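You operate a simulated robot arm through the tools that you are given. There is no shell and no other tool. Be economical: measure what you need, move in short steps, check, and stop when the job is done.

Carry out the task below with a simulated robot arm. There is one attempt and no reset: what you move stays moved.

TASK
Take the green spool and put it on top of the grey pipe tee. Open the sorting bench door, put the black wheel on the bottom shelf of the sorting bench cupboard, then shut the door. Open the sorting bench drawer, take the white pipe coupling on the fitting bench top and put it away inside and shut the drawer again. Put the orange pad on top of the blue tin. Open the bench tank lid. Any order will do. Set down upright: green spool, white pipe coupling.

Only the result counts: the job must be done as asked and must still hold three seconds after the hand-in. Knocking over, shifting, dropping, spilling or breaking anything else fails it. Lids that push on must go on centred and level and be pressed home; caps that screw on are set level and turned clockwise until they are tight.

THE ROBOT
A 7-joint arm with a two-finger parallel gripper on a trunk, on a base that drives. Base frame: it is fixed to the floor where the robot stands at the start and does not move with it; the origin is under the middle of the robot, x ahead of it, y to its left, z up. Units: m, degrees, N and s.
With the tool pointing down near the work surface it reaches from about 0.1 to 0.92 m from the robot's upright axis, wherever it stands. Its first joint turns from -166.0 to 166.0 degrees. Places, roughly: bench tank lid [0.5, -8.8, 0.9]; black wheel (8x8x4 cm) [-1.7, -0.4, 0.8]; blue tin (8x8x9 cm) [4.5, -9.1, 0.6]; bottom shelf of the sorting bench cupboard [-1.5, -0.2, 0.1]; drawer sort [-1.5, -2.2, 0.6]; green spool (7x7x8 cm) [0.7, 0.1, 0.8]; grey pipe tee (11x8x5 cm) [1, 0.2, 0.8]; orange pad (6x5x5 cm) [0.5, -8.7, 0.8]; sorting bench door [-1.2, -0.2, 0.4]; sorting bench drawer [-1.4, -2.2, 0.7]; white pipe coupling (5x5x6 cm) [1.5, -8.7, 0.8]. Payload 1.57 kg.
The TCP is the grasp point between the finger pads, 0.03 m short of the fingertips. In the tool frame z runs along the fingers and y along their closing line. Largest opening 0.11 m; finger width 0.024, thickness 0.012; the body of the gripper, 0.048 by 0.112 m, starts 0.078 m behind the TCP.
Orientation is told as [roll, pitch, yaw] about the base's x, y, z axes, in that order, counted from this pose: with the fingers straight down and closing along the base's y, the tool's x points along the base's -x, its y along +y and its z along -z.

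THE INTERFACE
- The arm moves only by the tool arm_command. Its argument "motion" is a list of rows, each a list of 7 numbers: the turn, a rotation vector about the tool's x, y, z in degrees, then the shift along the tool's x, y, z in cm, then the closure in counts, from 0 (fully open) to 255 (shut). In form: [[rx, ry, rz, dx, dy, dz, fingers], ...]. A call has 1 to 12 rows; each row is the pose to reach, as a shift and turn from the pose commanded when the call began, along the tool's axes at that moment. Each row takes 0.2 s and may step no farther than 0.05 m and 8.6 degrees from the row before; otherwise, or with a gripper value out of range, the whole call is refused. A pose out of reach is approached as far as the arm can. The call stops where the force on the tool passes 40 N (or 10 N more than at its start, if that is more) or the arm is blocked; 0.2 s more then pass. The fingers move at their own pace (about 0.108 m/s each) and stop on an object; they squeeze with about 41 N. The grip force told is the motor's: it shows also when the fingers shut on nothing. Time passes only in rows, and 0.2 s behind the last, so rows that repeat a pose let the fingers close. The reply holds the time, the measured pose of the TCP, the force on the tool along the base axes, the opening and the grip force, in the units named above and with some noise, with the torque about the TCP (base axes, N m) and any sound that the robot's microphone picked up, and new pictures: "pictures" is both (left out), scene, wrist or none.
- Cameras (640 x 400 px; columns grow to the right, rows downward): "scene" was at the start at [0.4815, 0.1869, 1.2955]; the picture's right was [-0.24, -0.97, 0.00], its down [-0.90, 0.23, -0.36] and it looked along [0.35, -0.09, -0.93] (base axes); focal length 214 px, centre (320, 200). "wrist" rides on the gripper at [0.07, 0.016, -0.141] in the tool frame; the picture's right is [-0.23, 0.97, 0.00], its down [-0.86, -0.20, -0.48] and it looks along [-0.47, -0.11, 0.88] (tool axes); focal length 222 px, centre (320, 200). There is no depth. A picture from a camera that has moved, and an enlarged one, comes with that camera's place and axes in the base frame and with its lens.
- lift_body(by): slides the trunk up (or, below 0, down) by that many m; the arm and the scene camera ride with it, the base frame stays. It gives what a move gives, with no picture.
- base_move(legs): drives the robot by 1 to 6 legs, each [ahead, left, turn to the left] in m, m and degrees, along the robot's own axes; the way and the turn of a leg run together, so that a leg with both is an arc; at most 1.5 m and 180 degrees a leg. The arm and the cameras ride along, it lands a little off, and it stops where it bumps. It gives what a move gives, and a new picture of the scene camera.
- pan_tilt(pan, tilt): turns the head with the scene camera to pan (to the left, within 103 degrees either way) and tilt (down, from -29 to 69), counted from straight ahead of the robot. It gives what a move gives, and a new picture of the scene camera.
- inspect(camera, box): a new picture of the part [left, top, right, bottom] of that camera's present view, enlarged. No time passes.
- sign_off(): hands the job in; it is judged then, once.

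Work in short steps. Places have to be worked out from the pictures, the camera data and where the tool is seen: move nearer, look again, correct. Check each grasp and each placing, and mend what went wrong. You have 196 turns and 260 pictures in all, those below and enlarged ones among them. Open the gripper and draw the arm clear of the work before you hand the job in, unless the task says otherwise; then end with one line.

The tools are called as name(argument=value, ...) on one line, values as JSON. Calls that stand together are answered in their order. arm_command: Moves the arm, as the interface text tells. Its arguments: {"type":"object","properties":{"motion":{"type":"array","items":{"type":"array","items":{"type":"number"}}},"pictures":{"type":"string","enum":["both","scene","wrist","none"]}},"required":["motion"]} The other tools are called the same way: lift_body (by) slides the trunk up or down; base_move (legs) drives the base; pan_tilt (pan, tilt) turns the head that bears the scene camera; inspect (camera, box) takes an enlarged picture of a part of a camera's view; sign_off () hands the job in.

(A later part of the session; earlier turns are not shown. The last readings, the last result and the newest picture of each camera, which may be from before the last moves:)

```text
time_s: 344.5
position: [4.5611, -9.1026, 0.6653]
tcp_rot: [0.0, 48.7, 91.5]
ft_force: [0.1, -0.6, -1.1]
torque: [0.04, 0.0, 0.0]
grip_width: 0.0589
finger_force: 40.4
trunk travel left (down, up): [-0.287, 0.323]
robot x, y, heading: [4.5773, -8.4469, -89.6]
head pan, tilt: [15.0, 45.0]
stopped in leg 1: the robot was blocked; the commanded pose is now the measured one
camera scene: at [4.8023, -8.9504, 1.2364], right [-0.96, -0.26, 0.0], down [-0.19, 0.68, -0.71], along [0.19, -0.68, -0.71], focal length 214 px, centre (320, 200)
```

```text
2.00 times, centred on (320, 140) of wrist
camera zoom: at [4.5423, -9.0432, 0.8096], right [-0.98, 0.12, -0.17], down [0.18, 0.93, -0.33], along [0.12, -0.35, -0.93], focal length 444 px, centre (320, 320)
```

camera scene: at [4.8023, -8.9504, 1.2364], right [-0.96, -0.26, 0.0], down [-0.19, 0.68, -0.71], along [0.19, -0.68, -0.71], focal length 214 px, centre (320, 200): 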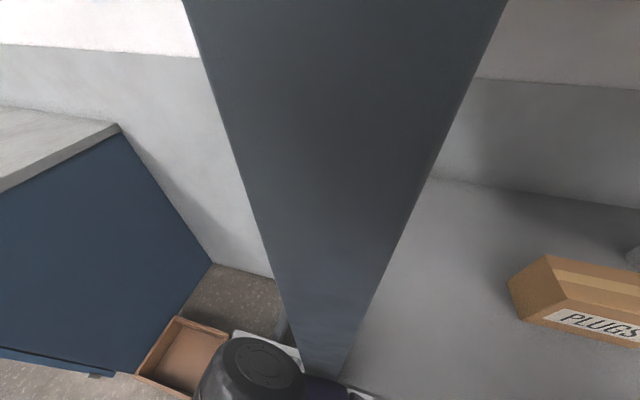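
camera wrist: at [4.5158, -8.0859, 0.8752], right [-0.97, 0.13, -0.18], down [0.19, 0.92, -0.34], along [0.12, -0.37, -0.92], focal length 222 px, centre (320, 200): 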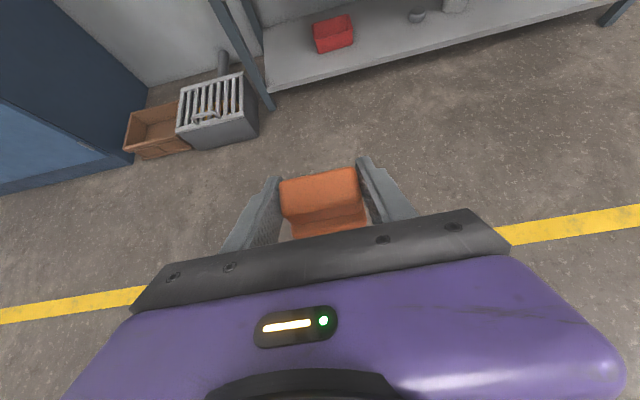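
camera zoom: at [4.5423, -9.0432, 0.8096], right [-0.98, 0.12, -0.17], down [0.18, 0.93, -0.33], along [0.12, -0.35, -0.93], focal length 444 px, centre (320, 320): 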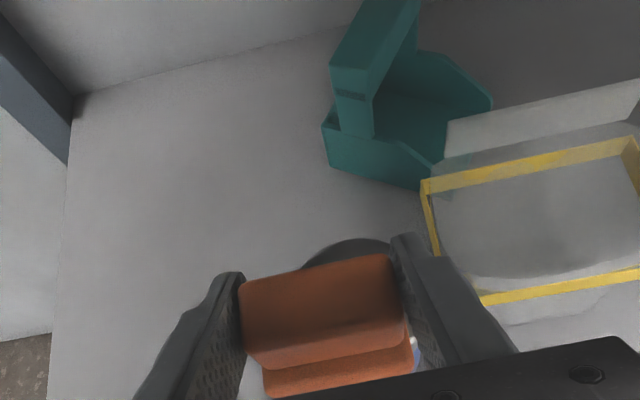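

The base was blocked, probably my head or elbow at the rack post. I back off 5 cm and check before using the arm for the remaining reach.

base_move(legs=[[-0.05, -0.02, 0]])

pan_tilt(pan=-5, tilt=60)

```text
time_s: 345.4
position: [4.5403, -9.0545, 0.6646]
tcp_rot: [-0.1, 48.8, 91.3]
ft_force: [0.1, -0.3, -0.9]
torque: [-0.04, 0.0, -0.01]
grip_width: 0.0588
finger_force: 41.6
trunk travel left (down, up): [-0.287, 0.323]
robot x, y, heading: [4.5609, -8.398, -90.1]
head pan, tilt: [15.0, 45.0]
camera scene: at [4.7823, -8.9022, 1.236], right [-0.97, -0.26, 0.0], down [-0.19, 0.68, -0.71], along [0.19, -0.68, -0.71], focal length 214 px, centre (320, 200)
```

scene: 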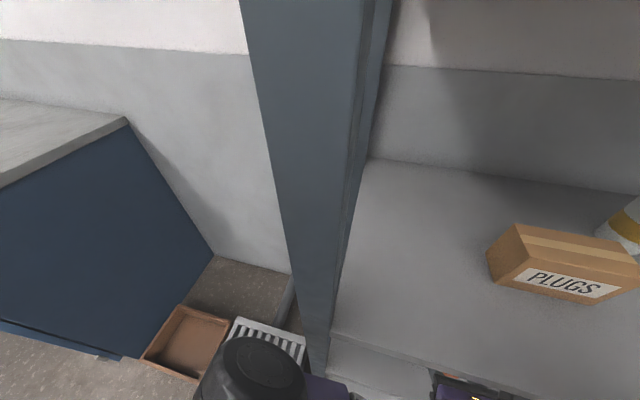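

```text
time_s: 346.2
position: [4.5399, -9.054, 0.6647]
tcp_rot: [0.0, 48.9, 91.2]
ft_force: [0.2, 1.0, -1.2]
torque: [0.02, 0.01, 0.0]
grip_width: 0.0586
finger_force: 41.0
trunk travel left (down, up): [-0.287, 0.323]
robot x, y, heading: [4.5598, -8.3988, -90.2]
head pan, tilt: [-5.0, 60.0]
camera scene: at [4.7555, -8.8903, 1.2166], right [-1.0, 0.08, 0.0], down [0.07, 0.86, -0.5], along [-0.04, -0.5, -0.87], focal length 214 px, centre (320, 200)
```

scene: 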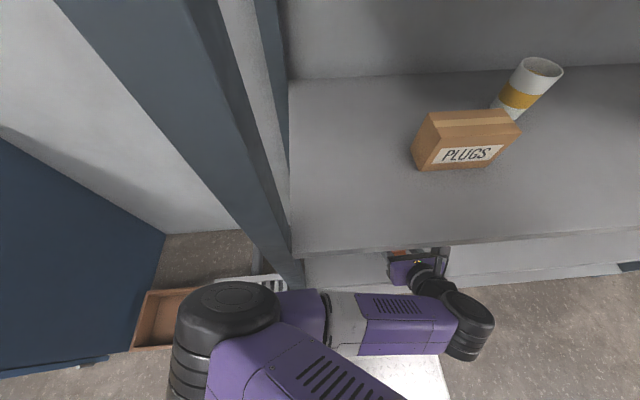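

The elbow is folded sideways and met the rack's front. I back the base 20 cm so the arm can reach in straighter.

base_move(legs=[[-0.2, 0, 0]])

arm_command(motion=[[0, 0, 0, 2.2, -0.5, 2.5, 255], [0, 0, 0, 4.4, -1, 5, 255], [0, 0, 0, 6.6, -1.5, 7.5, 255], [0, 0, 0, 8.8, -1.7, 10, 255], [0, 0, 0, 11, -1.7, 12.5, 255], [0, 0, 0, 13.2, -1.7, 15, 255], [0, 0, 0, 13.2, -1.7, 15, 255]])

```text
time_s: 347.9
position: [4.5415, -8.85, 0.664]
tcp_rot: [-0.1, 48.8, 91.5]
ft_force: [0.5, 0.0, -0.7]
torque: [0.0, -0.05, 0.0]
grip_width: 0.059
finger_force: 41.0
trunk travel left (down, up): [-0.287, 0.323]
robot x, y, heading: [4.5573, -8.1941, -89.6]
head pan, tilt: [-5.0, 60.0]
camera scene: at [4.7561, -8.6849, 1.2166], right [-1.0, 0.08, 0.0], down [0.07, 0.86, -0.5], along [-0.04, -0.5, -0.87], focal length 214 px, centre (320, 200)
```

scene: 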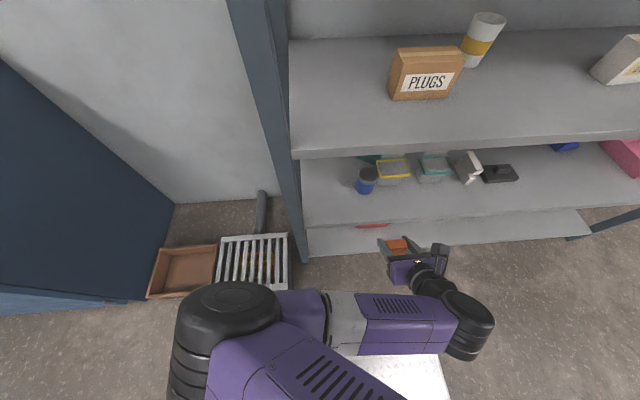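

```text
time_s: 349.5
position: [4.5629, -9.0498, 0.6632]
tcp_rot: [-0.1, 48.7, 91.5]
ft_force: [-0.8, -0.9, -0.9]
torque: [-0.01, -0.02, 0.01]
grip_width: 0.0588
finger_force: 40.7
trunk travel left (down, up): [-0.287, 0.323]
robot x, y, heading: [4.5606, -8.191, -89.9]
head pan, tilt: [-5.0, 60.0]
camera scene: at [4.7561, -8.6849, 1.2166], right [-1.0, 0.08, 0.0], down [0.07, 0.86, -0.5], along [-0.04, -0.5, -0.87], focal length 214 px, centre (320, 200)
camera wrist: at [4.5445, -8.9889, 0.8087], right [-0.98, 0.12, -0.17], down [0.17, 0.93, -0.33], along [0.12, -0.35, -0.93], focal length 222 px, centre (320, 200)
```

scene: 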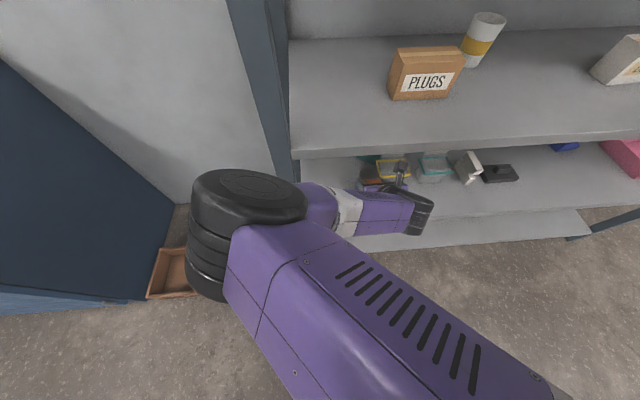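
wrist: 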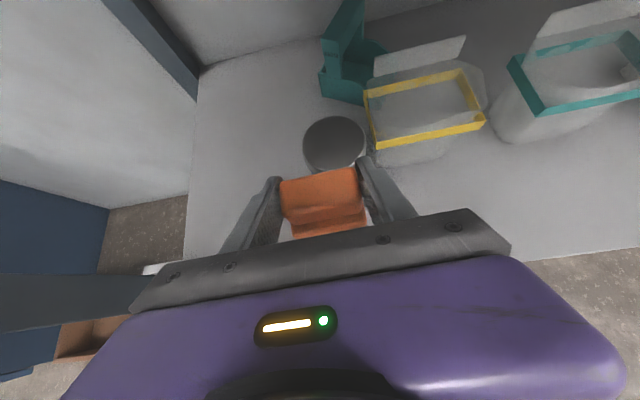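

The elbow still leads on the left side. If I turn the robot 30° left, the elbow falls well behind the hand. I back out, shift right, and turn left.

base_move(legs=[[-0.3, 0, 0], [0, -0.42, 0], [0, 0, 30]])

```text
time_s: 355.2
position: [4.5655, -8.6242, 0.6634]
tcp_rot: [-0.2, 48.8, 122.1]
ft_force: [-0.1, -0.4, -0.7]
torque: [-0.03, 0.0, 0.01]
grip_width: 0.0588
finger_force: 40.6
trunk travel left (down, up): [-0.287, 0.323]
robot x, y, heading: [4.1303, -7.8892, -59.3]
head pan, tilt: [-5.0, 60.0]
camera scene: at [4.5469, -8.212, 1.2165], right [-0.9, -0.44, 0.0], down [-0.38, 0.78, -0.5], along [0.22, -0.45, -0.87], focal length 214 px, centre (320, 200)
```

scene: 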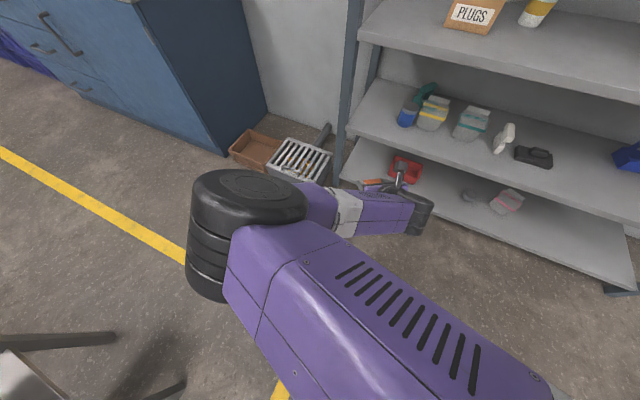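

The geometry looks good. I drive 40 cm toward the rack and check the wrist view.

base_move(legs=[[0.339, -0.212, 0]])

inspect(camera="wrist", box=[160, 40, 480, 240])

```text
time_s: 357.8
position: [4.54, -9.0317, 0.6627]
tcp_rot: [-0.2, 48.8, 121.0]
ft_force: [-0.3, 0.0, -0.7]
torque: [0.0, 0.01, 0.02]
grip_width: 0.0588
finger_force: 41.1
trunk travel left (down, up): [-0.287, 0.323]
robot x, y, heading: [4.1165, -8.2924, -60.0]
head pan, tilt: [-5.0, 60.0]
camera scene: at [4.5292, -8.6213, 1.2165], right [-0.91, -0.42, 0.0], down [-0.36, 0.79, -0.5], along [0.21, -0.45, -0.87], focal length 214 px, centre (320, 200)
```

scene: 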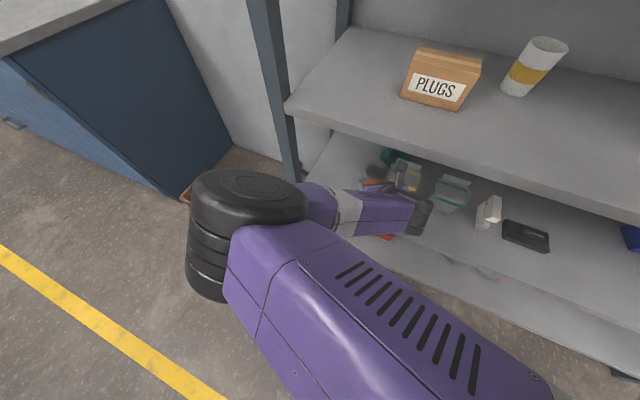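

```text
2.00 times, centred on (320, 140) of wrist
camera zoom: at [4.4944, -8.9894, 0.8086], right [-0.91, -0.37, -0.17], down [-0.31, 0.89, -0.33], along [0.28, -0.25, -0.93], focal length 444 px, centre (320, 320)
```

zoom: 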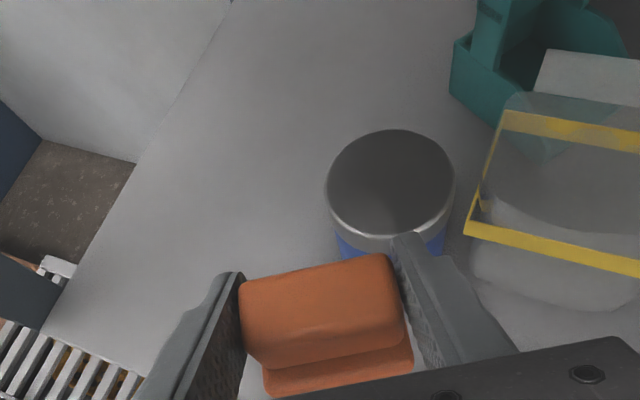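

The tin top is at (4.551, -9.132). I move the base the last 10 cm so the pad sits over it, biased slightly away from the container.

base_move(legs=[[0.093, -0.035, 0]])

inspect(camera="wrist", box=[160, 40, 480, 240])

```text
time_s: 358.9
position: [4.5584, -9.13, 0.6639]
tcp_rot: [-0.1, 48.7, 121.0]
ft_force: [-0.1, 0.3, -0.7]
torque: [0.0, 0.0, 0.0]
grip_width: 0.0586
finger_force: 40.9
trunk travel left (down, up): [-0.287, 0.323]
robot x, y, heading: [4.1291, -8.3865, -59.9]
head pan, tilt: [-5.0, 60.0]
camera scene: at [4.5469, -8.7189, 1.2165], right [-0.91, -0.42, 0.0], down [-0.37, 0.79, -0.5], along [0.21, -0.45, -0.87], focal length 214 px, centre (320, 200)
```

scene: 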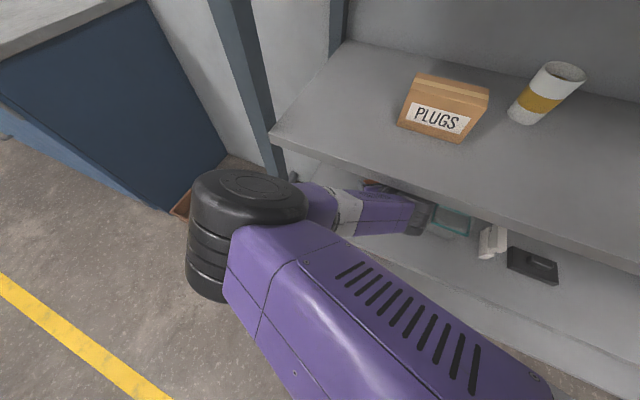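

```text
2.00 times, centred on (320, 140) of wrist
camera zoom: at [4.5128, -9.0871, 0.8086], right [-0.91, -0.38, -0.17], down [-0.31, 0.89, -0.33], along [0.28, -0.24, -0.93], focal length 444 px, centre (320, 320)
```

zoom: 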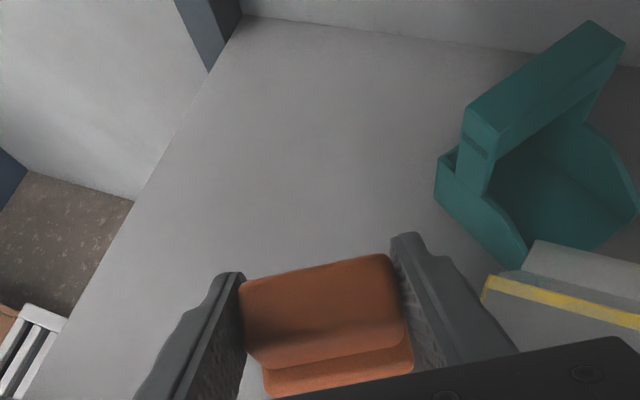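

The pad hides the tin from above, as it should. I lower with the trunk by 2.2 cm, then in fine steps until contact.

lift_body(by=-0.022)

arm_command(motion=[[0, 0, 0, -0.23, 0, 0.2, 255], [0, 0, 0, -0.46, 0, 0.4, 255], [0, 0, 0, -0.46, 0, 0.4, 255]], pictures="none")

```text
time_s: 359.6
position: [4.5576, -9.1317, 0.6415]
tcp_rot: [0.0, 48.8, 121.1]
ft_force: [-0.2, 1.8, 6.4]
torque: [-0.07, 0.02, -0.03]
grip_width: 0.0586
finger_force: 40.1
trunk travel left (down, up): [-0.265, 0.345]
robot x, y, heading: [4.1342, -8.3846, -59.9]
head pan, tilt: [-5.0, 60.0]
```

```text
time_s: 360.4
position: [4.5586, -9.1321, 0.6388]
tcp_rot: [0.0, 49.2, 121.1]
ft_force: [-2.7, 2.5, 39.9]
torque: [-0.67, -0.01, -0.07]
grip_width: 0.059
finger_force: 40.7
trunk travel left (down, up): [-0.265, 0.345]
robot x, y, heading: [4.1345, -8.3879, -60.1]
head pan, tilt: [-5.0, 60.0]
```

Contact is made with the pad on the tin. I relax 3 mm and open just slightly to release without touching the container.

arm_command(motion=[[0, 0, 0, 0.23, 0, -0.2, 255], [0, 0, 0, 0.23, 0, -0.2, 105], [0, 0, 0, 0.23, 0, -0.2, 90], [0, 0, 0, 0.23, 0, -0.2, 80], [0, 0, 0, 0.23, 0, -0.2, 80]], pictures="none")

inspect(camera="wrist", box=[160, 40, 480, 240])

```text
time_s: 361.6
position: [4.5582, -9.1307, 0.6389]
tcp_rot: [0.0, 48.8, 121.2]
ft_force: [4.3, -4.6, 22.5]
torque: [-0.78, 0.39, 0.22]
grip_width: 0.074
finger_force: 0.0
trunk travel left (down, up): [-0.265, 0.345]
robot x, y, heading: [4.1318, -8.3904, -60.1]
head pan, tilt: [-5.0, 60.0]
```

```text
2.00 times, centred on (320, 140) of wrist
camera zoom: at [4.5134, -9.0872, 0.7843], right [-0.91, -0.38, -0.17], down [-0.31, 0.89, -0.33], along [0.28, -0.25, -0.93], focal length 444 px, centre (320, 320)
```

zoom: 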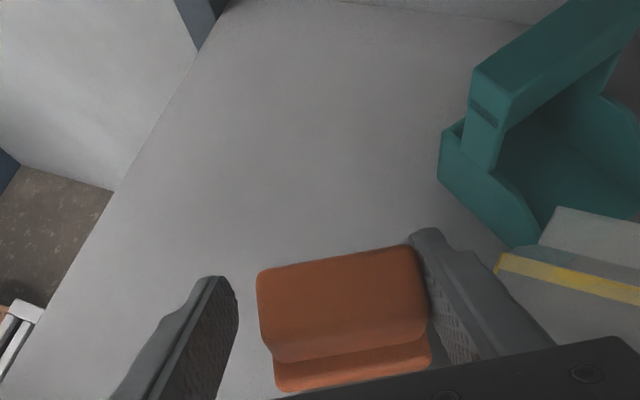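

The grip is open, but the right fingertip still bears on something. I ease up 3 mm, centre the fingers about the pad by 4 mm, then rise.

arm_command(motion=[[0, 0, 0, 0.23, 0, -0.2, 80], [0, 0, 0, 0.46, 0.4, -0.4, 80], [0, 0, 0, 0.46, 0.4, -0.4, 80]], pictures="none")

inspect(camera="wrist", box=[160, 40, 480, 240])

```text
time_s: 362.4
position: [4.5545, -9.1321, 0.6431]
tcp_rot: [-0.1, 48.6, 121.0]
ft_force: [0.6, -0.4, 0.6]
torque: [0.07, 0.01, -0.03]
grip_width: 0.0756
finger_force: 0.1
trunk travel left (down, up): [-0.265, 0.345]
robot x, y, heading: [4.1299, -8.3903, -59.7]
head pan, tilt: [-5.0, 60.0]
```

```text
2.00 times, centred on (320, 140) of wrist
camera zoom: at [4.5097, -9.089, 0.7886], right [-0.91, -0.38, -0.17], down [-0.31, 0.89, -0.32], along [0.28, -0.24, -0.93], focal length 444 px, centre (320, 320)
```

zoom: 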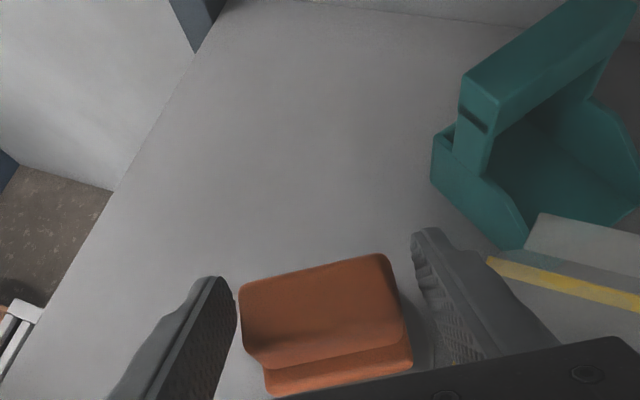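

Force is now zero and the pad sits free. I rise 3 cm and back the hand out.

arm_command(motion=[[0, 0, 0, 0, -0.2, 0, 80], [0, 0, 0, 0.8, -0.2, -0.7, 80], [0, 0, 0, 1.6, -0.2, -1.4, 80], [0, 0, 0, 2.3, -0.2, -2.0, 80], [0, 0, 0, 2.3, -0.2, -2.0, 80]], pictures="none")

inspect(camera="wrist", box=[160, 40, 480, 240])

```text
time_s: 363.6
position: [4.5568, -9.1262, 0.6663]
tcp_rot: [-0.7, 48.0, 120.7]
ft_force: [-0.3, -0.8, 0.1]
torque: [0.0, -0.03, 0.01]
grip_width: 0.0755
finger_force: 0.0
trunk travel left (down, up): [-0.265, 0.345]
robot x, y, heading: [4.131, -8.3871, -59.9]
head pan, tilt: [-5.0, 60.0]
```

```text
2.00 times, centred on (320, 140) of wrist
camera zoom: at [4.5109, -9.086, 0.812], right [-0.91, -0.37, -0.18], down [-0.31, 0.9, -0.31], along [0.28, -0.23, -0.93], focal length 444 px, centre (320, 320)
```

zoom: 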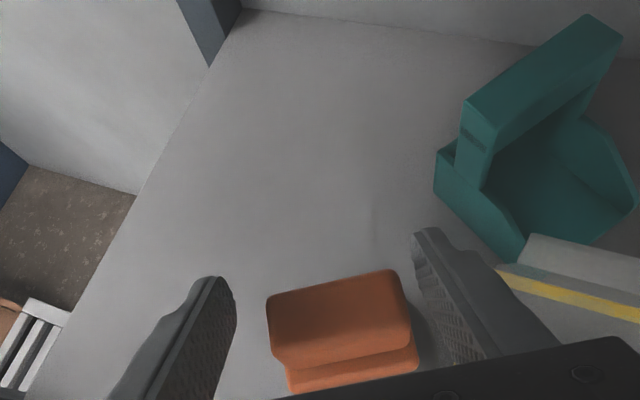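

I lift the trunk 2.5 cm and reverse straight along the hand's direction, clear of the pad.

lift_body(by=0.025)

base_move(legs=[[-0.25, 0, 0]])

inspect(camera="wrist", box=[160, 0, 480, 200])

```text
time_s: 364.3
position: [4.5571, -9.108, 0.6678]
tcp_rot: [-3.1, 45.5, 118.7]
ft_force: [0.2, -0.6, 0.4]
torque: [0.01, 0.02, -0.01]
grip_width: 0.0755
finger_force: 0.1
trunk travel left (down, up): [-0.29, 0.32]
robot x, y, heading: [4.1276, -8.3874, -60.2]
head pan, tilt: [-5.0, 60.0]
```

```text
time_s: 365.3
position: [4.5387, -9.0915, 0.6934]
tcp_rot: [-0.8, 47.7, 121.0]
ft_force: [-0.1, 0.2, 0.2]
torque: [0.02, -0.01, 0.02]
grip_width: 0.0757
finger_force: 0.1
trunk travel left (down, up): [-0.29, 0.32]
robot x, y, heading: [4.1149, -8.3507, -59.9]
head pan, tilt: [-5.0, 60.0]
stopped in leg 1: the force on the tool passed its limit at 130 N (the readings are from after the stop); the commanded pose is now the measured one
camera scene: at [4.5276, -8.6839, 1.2207], right [-0.91, -0.42, 0.0], down [-0.37, 0.78, -0.5], along [0.21, -0.45, -0.87], focal length 214 px, centre (320, 200)
```

scene: 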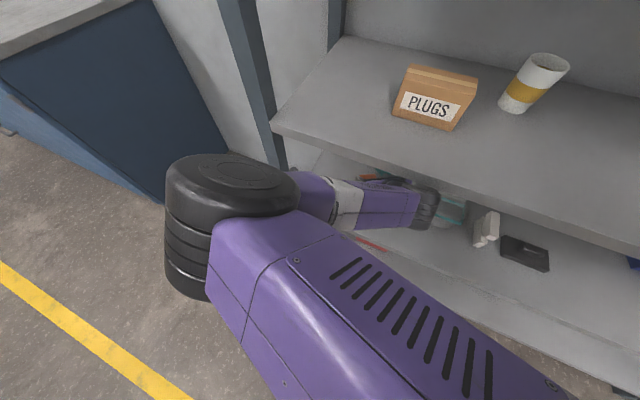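

```text
2.00 times, centred on (320, 100) of wrist
camera zoom: at [4.4937, -9.0511, 0.8404], right [-0.91, -0.38, -0.18], down [-0.31, 0.9, -0.31], along [0.28, -0.22, -0.93], focal length 444 px, centre (320, 400)
```

zoom: 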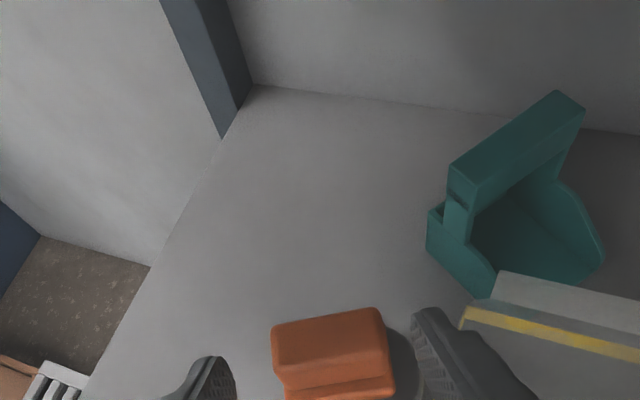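

The hand's camera side was rubbing under the upper shelf. I lower 1.5 cm to free it, then reverse straight back.

lift_body(by=-0.018)

base_move(legs=[[-0.1, 0, 0]])

inspect(camera="wrist", box=[160, 0, 480, 200])

```text
time_s: 365.9
position: [4.5388, -9.0912, 0.6741]
tcp_rot: [-0.7, 47.7, 121.1]
ft_force: [-0.5, -0.2, 0.4]
torque: [-0.01, -0.01, -0.01]
grip_width: 0.0755
finger_force: 0.0
trunk travel left (down, up): [-0.272, 0.338]
robot x, y, heading: [4.1124, -8.3555, -59.8]
head pan, tilt: [-5.0, 60.0]
```

```text
time_s: 367.1
position: [4.489, -9.0045, 0.6747]
tcp_rot: [-0.7, 47.6, 121.1]
ft_force: [-0.8, 1.0, 0.6]
torque: [0.01, -0.03, -0.01]
grip_width: 0.0756
finger_force: 0.1
trunk travel left (down, up): [-0.272, 0.338]
robot x, y, heading: [4.0572, -8.2651, -60.0]
head pan, tilt: [-5.0, 60.0]
camera scene: at [4.4774, -8.5966, 1.2016], right [-0.91, -0.42, 0.0], down [-0.37, 0.78, -0.5], along [0.21, -0.45, -0.87], focal length 214 px, centre (320, 200)
```

scene: 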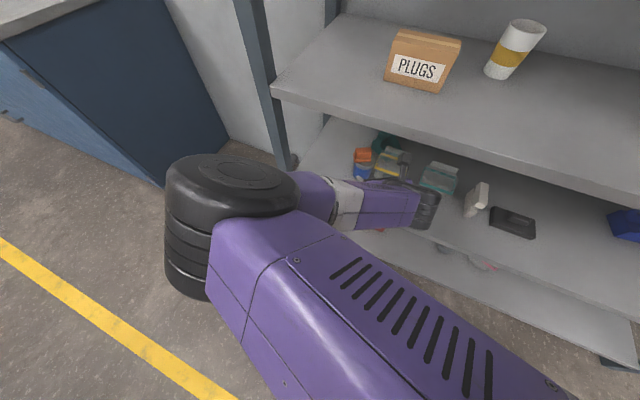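

```text
2.00 times, centred on (320, 100) of wrist
camera zoom: at [4.4437, -8.9639, 0.8212], right [-0.91, -0.38, -0.18], down [-0.32, 0.9, -0.31], along [0.28, -0.22, -0.93], focal length 444 px, centre (320, 400)
```

zoom: 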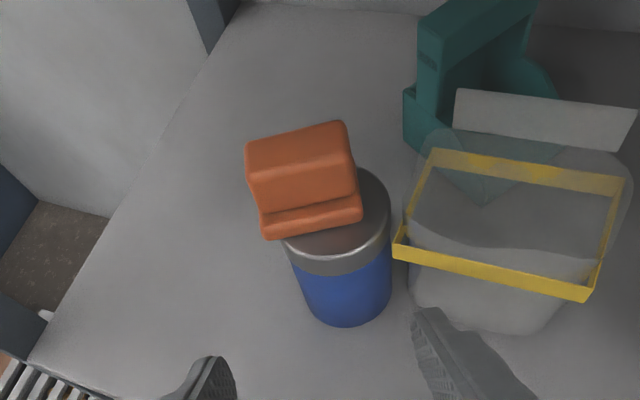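

The pad rests stably on the blue tin and the tin hasn't moved. I back away and confirm with a zoomed view.

base_move(legs=[[-0.4, 0, 0]])

pan_tilt(pan=10, tilt=40)

inspect(camera="scene", box=[260, 80, 420, 200])

```text
time_s: 369.6
position: [4.2912, -8.6496, 0.6745]
tcp_rot: [-0.7, 47.6, 121.5]
ft_force: [-0.1, -0.5, 0.0]
torque: [0.03, -0.05, 0.01]
grip_width: 0.0757
finger_force: 0.1
trunk travel left (down, up): [-0.272, 0.338]
robot x, y, heading: [3.8588, -7.9171, -59.6]
head pan, tilt: [-5.0, 60.0]
camera scene: at [4.2762, -8.244, 1.2016], right [-0.9, -0.43, 0.0], down [-0.37, 0.78, -0.5], along [0.21, -0.45, -0.87], focal length 214 px, centre (320, 200)
```

scene: 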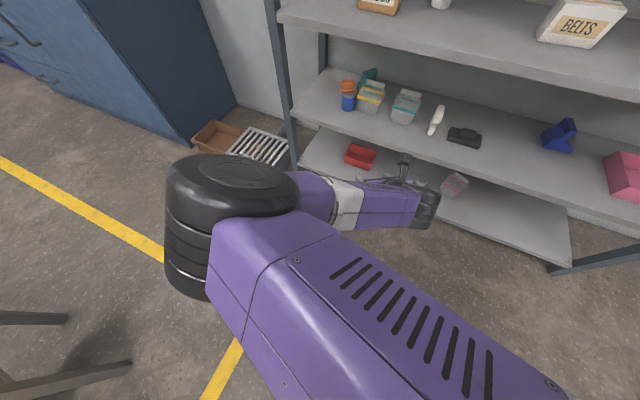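

```text
time_s: 370.4
position: [4.2906, -8.6512, 0.6746]
tcp_rot: [-0.7, 47.8, 121.6]
ft_force: [-0.1, -0.2, 1.0]
torque: [-0.01, 0.0, 0.03]
grip_width: 0.0754
finger_force: 0.0
trunk travel left (down, up): [-0.272, 0.338]
robot x, y, heading: [3.8589, -7.9195, -59.9]
head pan, tilt: [10.0, 40.0]
camera scene: at [4.3027, -8.2486, 1.2282], right [-0.76, -0.65, 0.0], down [-0.42, 0.49, -0.77], along [0.5, -0.58, -0.64], focal length 214 px, centre (320, 200)
```

scene: 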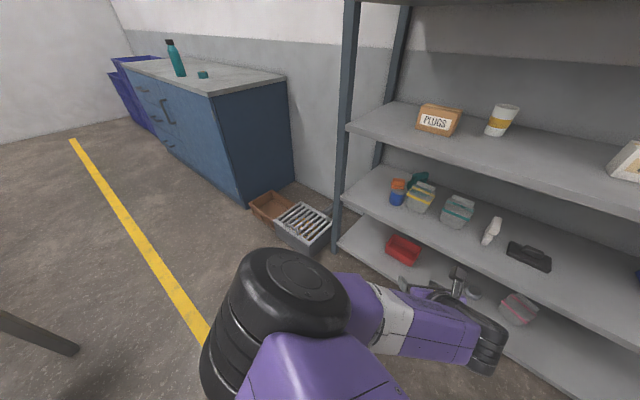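

```text
3.33 times, centred on (340, 140) of scene
camera zoom: at [4.3027, -8.2486, 1.2282], right [-0.76, -0.65, 0.0], down [-0.42, 0.49, -0.77], along [0.5, -0.58, -0.64], focal length 715 px, centre (253, 400)
```

zoom: 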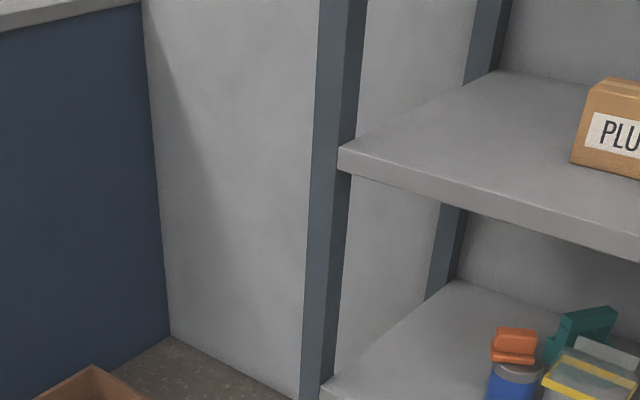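

The pad lies flat on the tin. Now for the white coupling: I back up, turn right to face -x, and pass between the crate and the cart again.

base_move(legs=[[-0.1, 0, 0], [0, 0, -120], [0, -0.88, 0], [1.2, 0, 0], [1.0, 0, 0]])

```text
time_s: 390.9
position: [0.7733, -7.0572, 0.6749]
tcp_rot: [-0.7, 47.7, 2.6]
ft_force: [0.4, 0.1, -0.1]
torque: [0.02, -0.01, 0.01]
grip_width: 0.0754
finger_force: 0.1
trunk travel left (down, up): [-0.272, 0.338]
robot x, y, heading: [1.6294, -7.0305, -178.4]
head pan, tilt: [10.0, 40.0]
camera scene: at [1.1207, -7.262, 1.2283], right [-0.2, 0.98, 0.0], down [0.63, 0.13, -0.77], along [-0.75, -0.15, -0.64], focal length 214 px, centre (320, 200)
```

scene: 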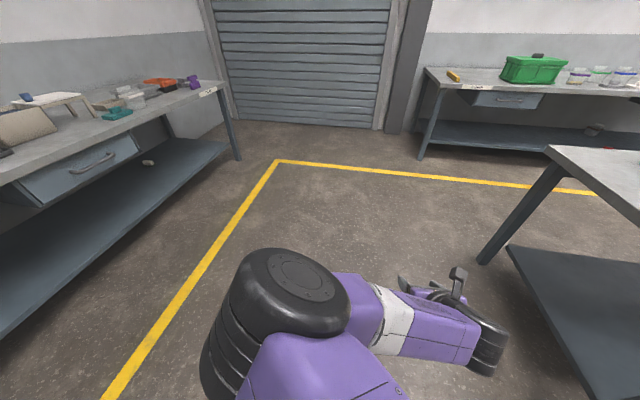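

I turn left to face the fitting bench, raise the trunk, and pitch the hand straight down for the coupling.

base_move(legs=[[0, 0, 88.4]])

lift_body(by=0.32)

arm_command(motion=[[0, -7, 0, 1, 0, -1, 40], [0, -14, 0, 2, 0, -2, 40], [0, -21, 0, 3, 0, -3, 40], [0, -28, 0, 4, 0, -4, 40], [0, -35, 0, 5, 0, -5, 40], [0, -42, 0, 6, 0, -5, 40], [0, -47.7, 0, 6, 0, -5, 40], [0, -47.7, 0, 6, 0, -5, 40]], pictures="none")

```text
time_s: 395.1
position: [1.6159, -7.8864, 0.6748]
tcp_rot: [-0.7, 47.6, 90.5]
ft_force: [0.2, -0.5, -0.1]
torque: [-0.01, -0.04, -0.01]
grip_width: 0.0757
finger_force: 0.1
trunk travel left (down, up): [-0.272, 0.338]
robot x, y, heading: [1.6232, -7.0329, -90.8]
head pan, tilt: [10.0, 40.0]
camera scene: at [1.8347, -7.547, 1.2283], right [-0.99, -0.16, 0.0], down [-0.1, 0.63, -0.77], along [0.12, -0.76, -0.64], focal length 214 px, centre (320, 200)
```

scene: 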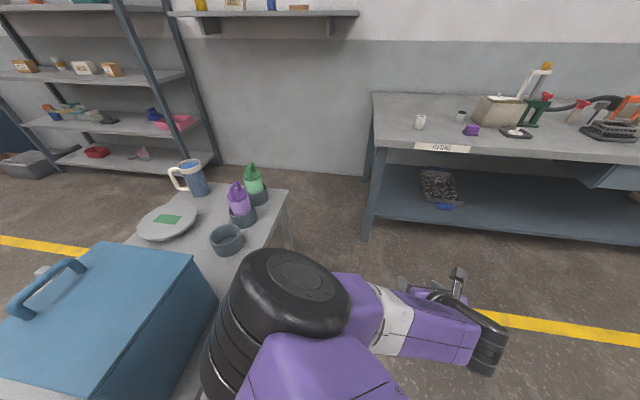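

```text
time_s: 398.2
position: [1.6169, -7.8851, 0.9942]
tcp_rot: [-0.6, 47.6, 90.4]
ft_force: [0.4, 0.5, -0.3]
torque: [0.0, -0.03, 0.02]
grip_width: 0.0755
finger_force: 0.2
trunk travel left (down, up): [-0.592, 0.018]
robot x, y, heading: [1.6245, -7.0369, -90.7]
head pan, tilt: [10.0, 40.0]
```

```text
time_s: 400.1
position: [1.6186, -7.8915, 1.0717]
tcp_rot: [-0.5, 0.0, 90.9]
ft_force: [0.1, 0.3, 0.0]
torque: [0.02, 0.01, 0.02]
grip_width: 0.0924
finger_force: 0.0
trunk travel left (down, up): [-0.592, 0.018]
robot x, y, heading: [1.6261, -7.0373, -90.3]
head pan, tilt: [10.0, 40.0]
```

The hand points down, clear of the cart. I shift right and drive up so the hand is over the coupling at about (1.52, -8.715).

base_move(legs=[[0, -0.1, 0.3], [0.8, 0, 0]])

inspect(camera="wrist", box=[0, 0, 640, 400])

```text
time_s: 405.0
position: [1.5016, -8.6775, 1.0724]
tcp_rot: [-0.5, -0.1, 90.6]
ft_force: [0.3, -0.1, -0.7]
torque: [0.01, -0.03, 0.05]
grip_width: 0.0928
finger_force: 0.0
trunk travel left (down, up): [-0.592, 0.018]
robot x, y, heading: [1.5177, -7.8209, -91.1]
head pan, tilt: [10.0, 40.0]
camera scene: at [1.7216, -8.3355, 1.5483], right [-0.99, -0.15, 0.0], down [-0.1, 0.64, -0.77], along [0.12, -0.76, -0.64], focal length 214 px, centre (320, 200)
```

scene: 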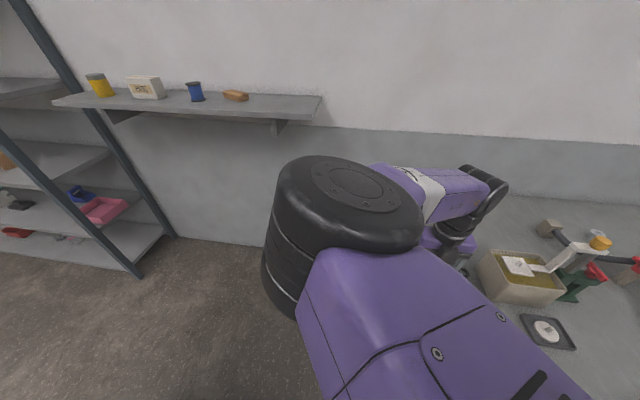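

```text
1.00 times, centred on (320, 200) of wrist (not enlarged: the box is as wide or as high as the picture)
camera zoom: at [1.484, -8.7468, 1.2135], right [-0.98, 0.22, -0.01], down [0.19, 0.86, 0.48], along [0.11, 0.47, -0.88], focal length 222 px, centre (320, 200)
```

zoom: 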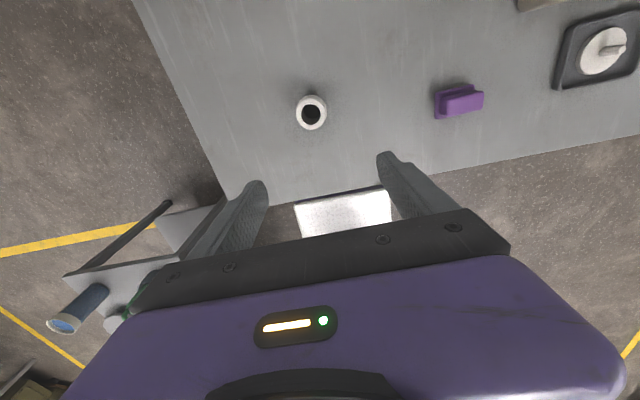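

The coupling is at about (1.509, -8.707), upright. I move over it and descend to 0.95.

arm_command(motion=[[0, 0, 0, 1.5, -0.4, 4, 40], [0, 0, 0, 3, -0.8, 8, 40], [0, 0, 0, 3, -0.8, 12, 40], [0, 0, 0, 3, -0.8, 15, 40], [0, 0, 0, 3, -0.8, 15, 40]], pictures="wrist")

```text
time_s: 406.2
position: [1.5122, -8.7062, 0.9208]
tcp_rot: [-0.5, 0.0, 90.6]
ft_force: [-0.4, 0.3, -0.3]
torque: [0.0, -0.01, -0.02]
grip_width: 0.0926
finger_force: 0.1
trunk travel left (down, up): [-0.592, 0.018]
robot x, y, heading: [1.5177, -7.8232, -91.1]
head pan, tilt: [10.0, 40.0]
camera wrist: at [1.4936, -8.7763, 1.0614], right [-0.98, 0.22, -0.01], down [0.19, 0.86, 0.48], along [0.11, 0.47, -0.88], focal length 222 px, centre (320, 200)
```

wrist: 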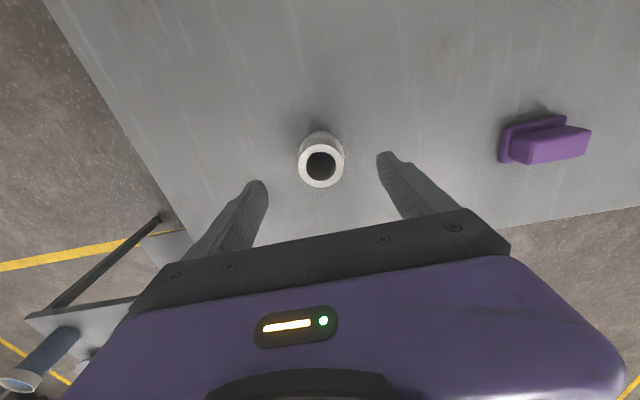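

Centred. I descend to z 0.84 and grip the coupling.

arm_command(motion=[[0, 0, 0, -0.3, 0.2, 3, 40], [0, 0, 0, -0.3, 0.2, 6, 40], [0, 0, 0, -0.3, 0.2, 8.1, 40], [0, 0, 0, -0.3, 0.2, 8.1, 130], [0, 0, 0, -0.3, 0.2, 8.1, 220], [0, 0, 0, -0.3, 0.2, 8.1, 255], [0, 0, 0, -0.3, 0.2, 8.1, 255]], pictures="wrist")

```text
time_s: 407.8
position: [1.509, -8.707, 0.8412]
tcp_rot: [-0.5, 0.0, 90.5]
ft_force: [0.9, 0.2, -0.5]
torque: [-0.02, -0.01, 0.0]
grip_width: 0.0462
finger_force: 41.5
trunk travel left (down, up): [-0.592, 0.018]
robot x, y, heading: [1.518, -7.8227, -91.1]
head pan, tilt: [10.0, 40.0]
camera wrist: at [1.4911, -8.7766, 0.9825], right [-0.98, 0.22, -0.01], down [0.19, 0.86, 0.48], along [0.11, 0.47, -0.88], focal length 222 px, centre (320, 200)
```

wrist: 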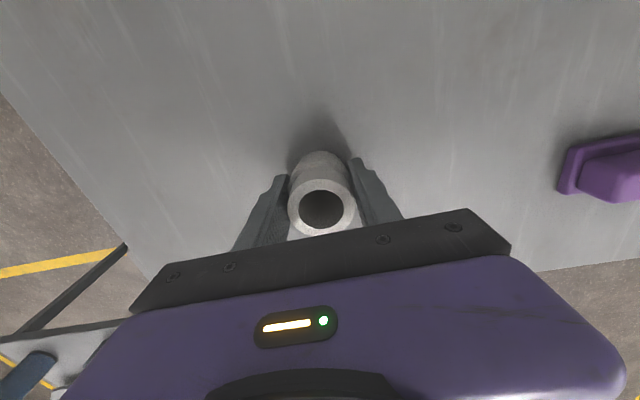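

The coupling is gripped (46 mm). I lift it well clear and drive out toward the corridor.

arm_command(motion=[[0, 0, 0, 0, 0, -4, 255], [0, 0, 0, 0, 0, -8, 255], [0, 0, 0, 0, 0, -12, 255], [0, 0, 0, 0, 0, -16, 255], [0, 0, 0, 0, 0, -20, 255], [0, 0, 0, 0, 0, -24, 255], [0, 0, 0, 0, 0, -24, 255]], pictures="none")

base_move(legs=[[-0.62, 0, 1], [0, -1.0, 0], [0, -1.0, 0]])

```text
time_s: 409.4
position: [1.5073, -8.7064, 1.0825]
tcp_rot: [-0.5, 0.0, 90.5]
ft_force: [-1.1, -0.4, -0.2]
torque: [0.01, 0.01, 0.03]
grip_width: 0.046
finger_force: 41.8
trunk travel left (down, up): [-0.592, 0.018]
robot x, y, heading: [1.5168, -7.8166, -90.9]
head pan, tilt: [10.0, 40.0]
```

```text
time_s: 422.5
position: [-0.4599, -8.1468, 1.0814]
tcp_rot: [-0.6, 0.0, 93.9]
ft_force: [-0.8, -0.1, -0.3]
torque: [-0.01, 0.05, 0.03]
grip_width: 0.0462
finger_force: 41.1
trunk travel left (down, up): [-0.592, 0.018]
robot x, y, heading: [-0.5039, -7.2659, -87.6]
head pan, tilt: [10.0, 40.0]
camera scene: at [-0.2678, -7.7642, 1.5483], right [-0.98, -0.21, 0.0], down [-0.14, 0.63, -0.77], along [0.16, -0.75, -0.64], focal length 214 px, centre (320, 200)
```

scene: 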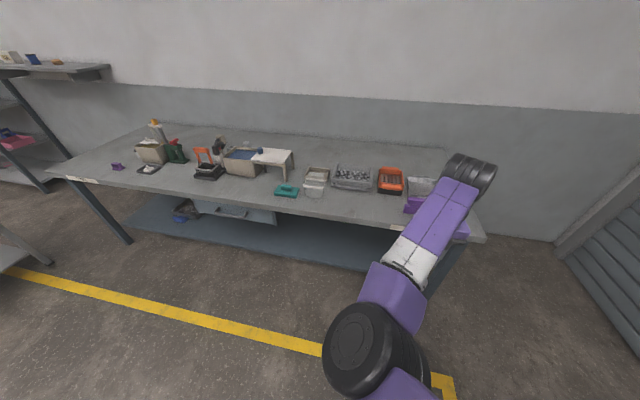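

The bench is tidy and the lid still open. I reverse up the corridor to the drawer, about 5 m.

base_move(legs=[[-1.3, 0, -2.4], [-1.3, 0, 0], [-1.3, 0, 0], [-1.15, 0, 0]])

```text
time_s: 446.9
position: [-0.5473, -3.0577, 1.0805]
tcp_rot: [-0.5, 0.0, 91.2]
ft_force: [0.8, 0.1, -0.3]
torque: [0.01, -0.03, 0.03]
grip_width: 0.0462
finger_force: 40.6
trunk travel left (down, up): [-0.592, 0.018]
robot x, y, heading: [-0.5514, -2.1696, -90.5]
head pan, tilt: [10.0, 40.0]
camera scene: at [-0.338, -2.6843, 1.5483], right [-0.99, -0.17, 0.0], down [-0.11, 0.63, -0.77], along [0.13, -0.76, -0.64], focal length 214 px, centre (320, 200)
```

scene: 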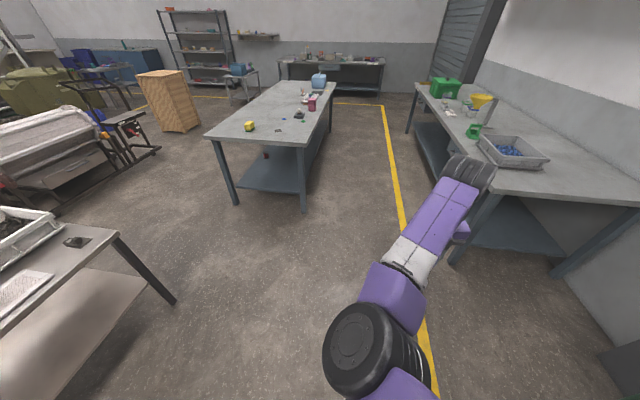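

I'm close to the drawer's handle side, so I first move left 0.42 m, then turn right to face the drawer.

base_move(legs=[[0, 0.42, 0], [0, 0, -89.5]])

pan_tilt(pan=-10, tilt=55)

inspect(camera="wrist", box=[0, 0, 640, 400])

```text
time_s: 453.3
position: [-1.0093, -2.1735, 1.0802]
tcp_rot: [-0.4, 0.0, 1.0]
ft_force: [-0.4, -0.1, -0.8]
torque: [0.04, 0.02, -0.01]
grip_width: 0.0461
finger_force: 40.4
trunk travel left (down, up): [-0.592, 0.018]
robot x, y, heading: [-0.1243, -2.1789, 179.4]
head pan, tilt: [10.0, 40.0]
camera scene: at [-0.6378, -2.3846, 1.5483], right [-0.16, 0.99, 0.0], down [0.63, 0.1, -0.77], along [-0.76, -0.12, -0.64], focal length 214 px, centre (320, 200)
```

scene: 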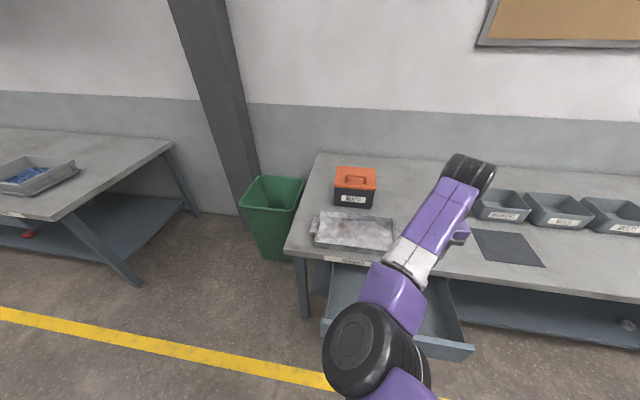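

```text
time_s: 454.2
position: [-1.0085, -2.1735, 1.081]
tcp_rot: [-0.5, 0.0, 1.0]
ft_force: [0.7, 1.0, -0.8]
torque: [-0.03, 0.01, 0.0]
grip_width: 0.0461
finger_force: 41.5
trunk travel left (down, up): [-0.592, 0.018]
robot x, y, heading: [-0.1265, -2.1761, 179.6]
head pan, tilt: [-10.0, 55.0]
camera scene: at [-0.6248, -2.3575, 1.5276], right [0.18, 0.98, 0.0], down [0.8, -0.15, -0.57], along [-0.56, 0.11, -0.82], focal length 214 px, centre (320, 200)
```

scene: 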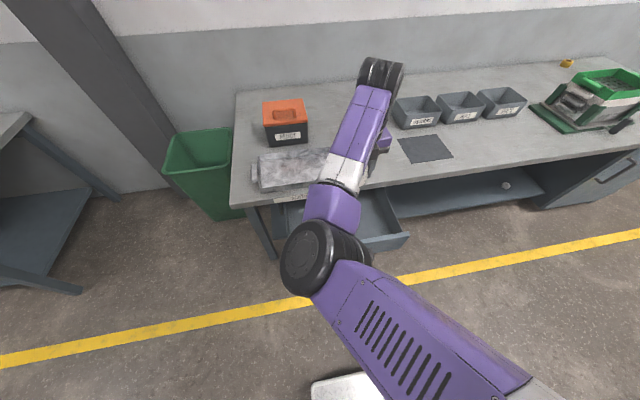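

```text
1.00 times, centred on (320, 200) of wrist (not enlarged: the box is as wide or as high as the picture)
camera zoom: at [-1.0802, -2.1577, 1.2217], right [0.21, 0.98, -0.01], down [0.86, -0.18, 0.48], along [0.47, -0.11, -0.88], focal length 222 px, centre (320, 200)
```

zoom: 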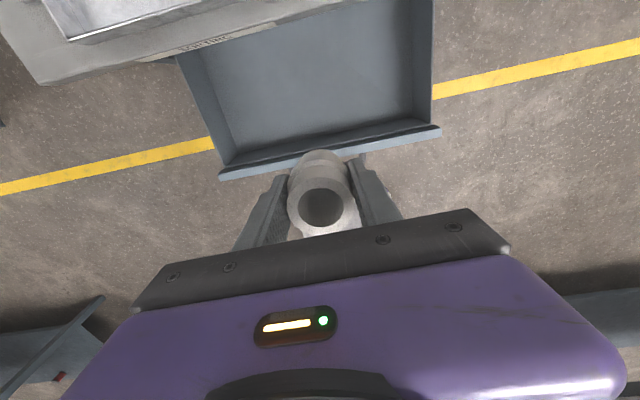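

The drawer spans y -2.42 to -1.94, with its front panel at x about -0.945. I aim for (-1.03, -2.18), shift 2 cm, and lower with the trunk.

arm_command(motion=[[0, 0, 0, 1.2, -0.4, 0, 255], [0, 0, 0, 2.4, -0.7, 0, 255], [0, 0, 0, 2.4, -0.7, 0, 255]], pictures="none")

lift_body(by=-0.35)

inspect(camera="wrist", box=[0, 0, 640, 400])

```text
time_s: 455.0
position: [-1.034, -2.1826, 1.0801]
tcp_rot: [-0.4, 0.0, 1.0]
ft_force: [-0.3, 0.2, -0.5]
torque: [0.02, 0.02, -0.05]
grip_width: 0.046
finger_force: 40.8
trunk travel left (down, up): [-0.592, 0.018]
robot x, y, heading: [-0.1246, -2.1726, 179.4]
head pan, tilt: [-10.0, 55.0]
```

```text
time_s: 458.4
position: [-1.0335, -2.1821, 0.731]
tcp_rot: [-0.5, 0.0, 1.0]
ft_force: [0.7, -0.1, -1.1]
torque: [0.0, -0.01, -0.04]
grip_width: 0.0462
finger_force: 41.0
trunk travel left (down, up): [-0.242, 0.368]
robot x, y, heading: [-0.1251, -2.1765, 179.4]
head pan, tilt: [-10.0, 55.0]
```

```text
1.00 times, centred on (320, 200) of wrist (not enlarged: the box is as wide or as high as the picture)
camera zoom: at [-1.1035, -2.1654, 0.8718], right [0.21, 0.98, -0.01], down [0.86, -0.18, 0.48], along [0.47, -0.11, -0.88], focal length 222 px, centre (320, 200)
```

zoom: 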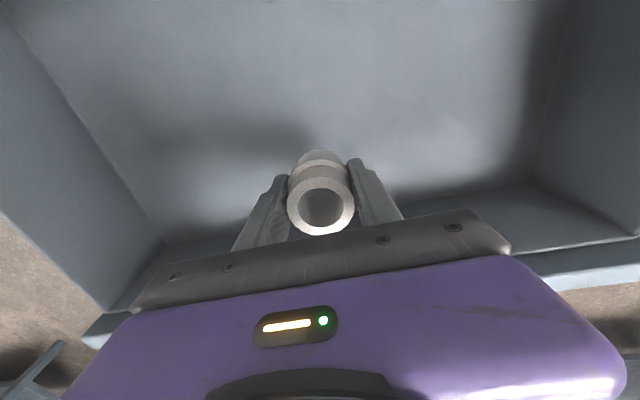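

The coupling is inside the drawer's outline. I lower it in steps until it touches the floor.

arm_command(motion=[[0, 0, 0, 0, 0, 1.5, 255], [0, 0, 0, 0, 0, 3, 255], [0, 0, 0, 0, 0, 4, 255], [0, 0, 0, 0, 0, 4.5, 255], [0, 0, 0, 0, 0, 4.5, 255]], pictures="none")

```text
time_s: 459.6
position: [-1.0341, -2.1835, 0.6846]
tcp_rot: [-0.4, 0.1, 1.0]
ft_force: [0.9, 0.8, -0.4]
torque: [0.0, -0.02, 0.02]
grip_width: 0.0461
finger_force: 41.1
trunk travel left (down, up): [-0.242, 0.368]
robot x, y, heading: [-0.1243, -2.1772, 179.4]
head pan, tilt: [-10.0, 55.0]
```

arm_command(motion=[[0, 0, 0, 0, 0, 0.4, 255], [0, 0, 0, 0, 0, 0.8, 255], [0, 0, 0, 0, 0, 1.2, 255], [0, 0, 0, 0, 0, 1.2, 255]], pictures="none")

```text
time_s: 460.6
position: [-1.032, -2.1836, 0.677]
tcp_rot: [-0.5, 0.2, 1.0]
ft_force: [-0.9, -0.2, 19.2]
torque: [0.22, -0.11, 0.05]
grip_width: 0.0459
finger_force: 40.8
trunk travel left (down, up): [-0.242, 0.368]
robot x, y, heading: [-0.1292, -2.177, 179.5]
head pan, tilt: [-10.0, 55.0]
```

Contact at 19 N: the coupling stands on the drawer floor. I ease 2 mm, open, and rise clear.

arm_command(motion=[[0, 0, 0, 0, 0, -0.2, 255], [0, 0, 0, 0, 0, -0.2, 130], [0, 0, 0, 0, 0, -0.2, 100], [0, 0, 0, 0, 0, -0.2, 100], [0, 0, 0, 0, 0, -3, 100], [0, 0, 0, 0, 0, -7, 100], [0, 0, 0, 0, 0, -11, 100], [0, 0, 0, 0, 0, -15, 100], [0, 0, 0, 0, 0, -15, 100]], pictures="wrist")

```text
time_s: 462.6
position: [-1.034, -2.1788, 0.8273]
tcp_rot: [-0.5, 0.0, 1.0]
ft_force: [0.3, 0.6, -0.1]
torque: [0.01, -0.01, -0.01]
grip_width: 0.0669
finger_force: 0.0
trunk travel left (down, up): [-0.242, 0.368]
robot x, y, heading: [-0.122, -2.1751, 179.3]
head pan, tilt: [-10.0, 55.0]
camera wrist: at [-1.1043, -2.1632, 0.9665], right [0.21, 0.98, -0.01], down [0.86, -0.18, 0.48], along [0.47, -0.11, -0.88], focal length 222 px, centre (320, 200)
```

wrist: 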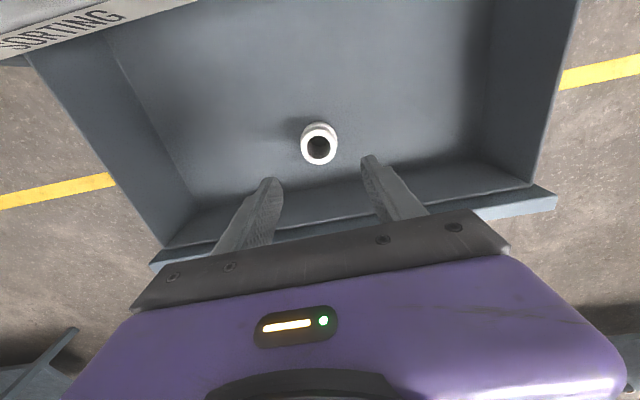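

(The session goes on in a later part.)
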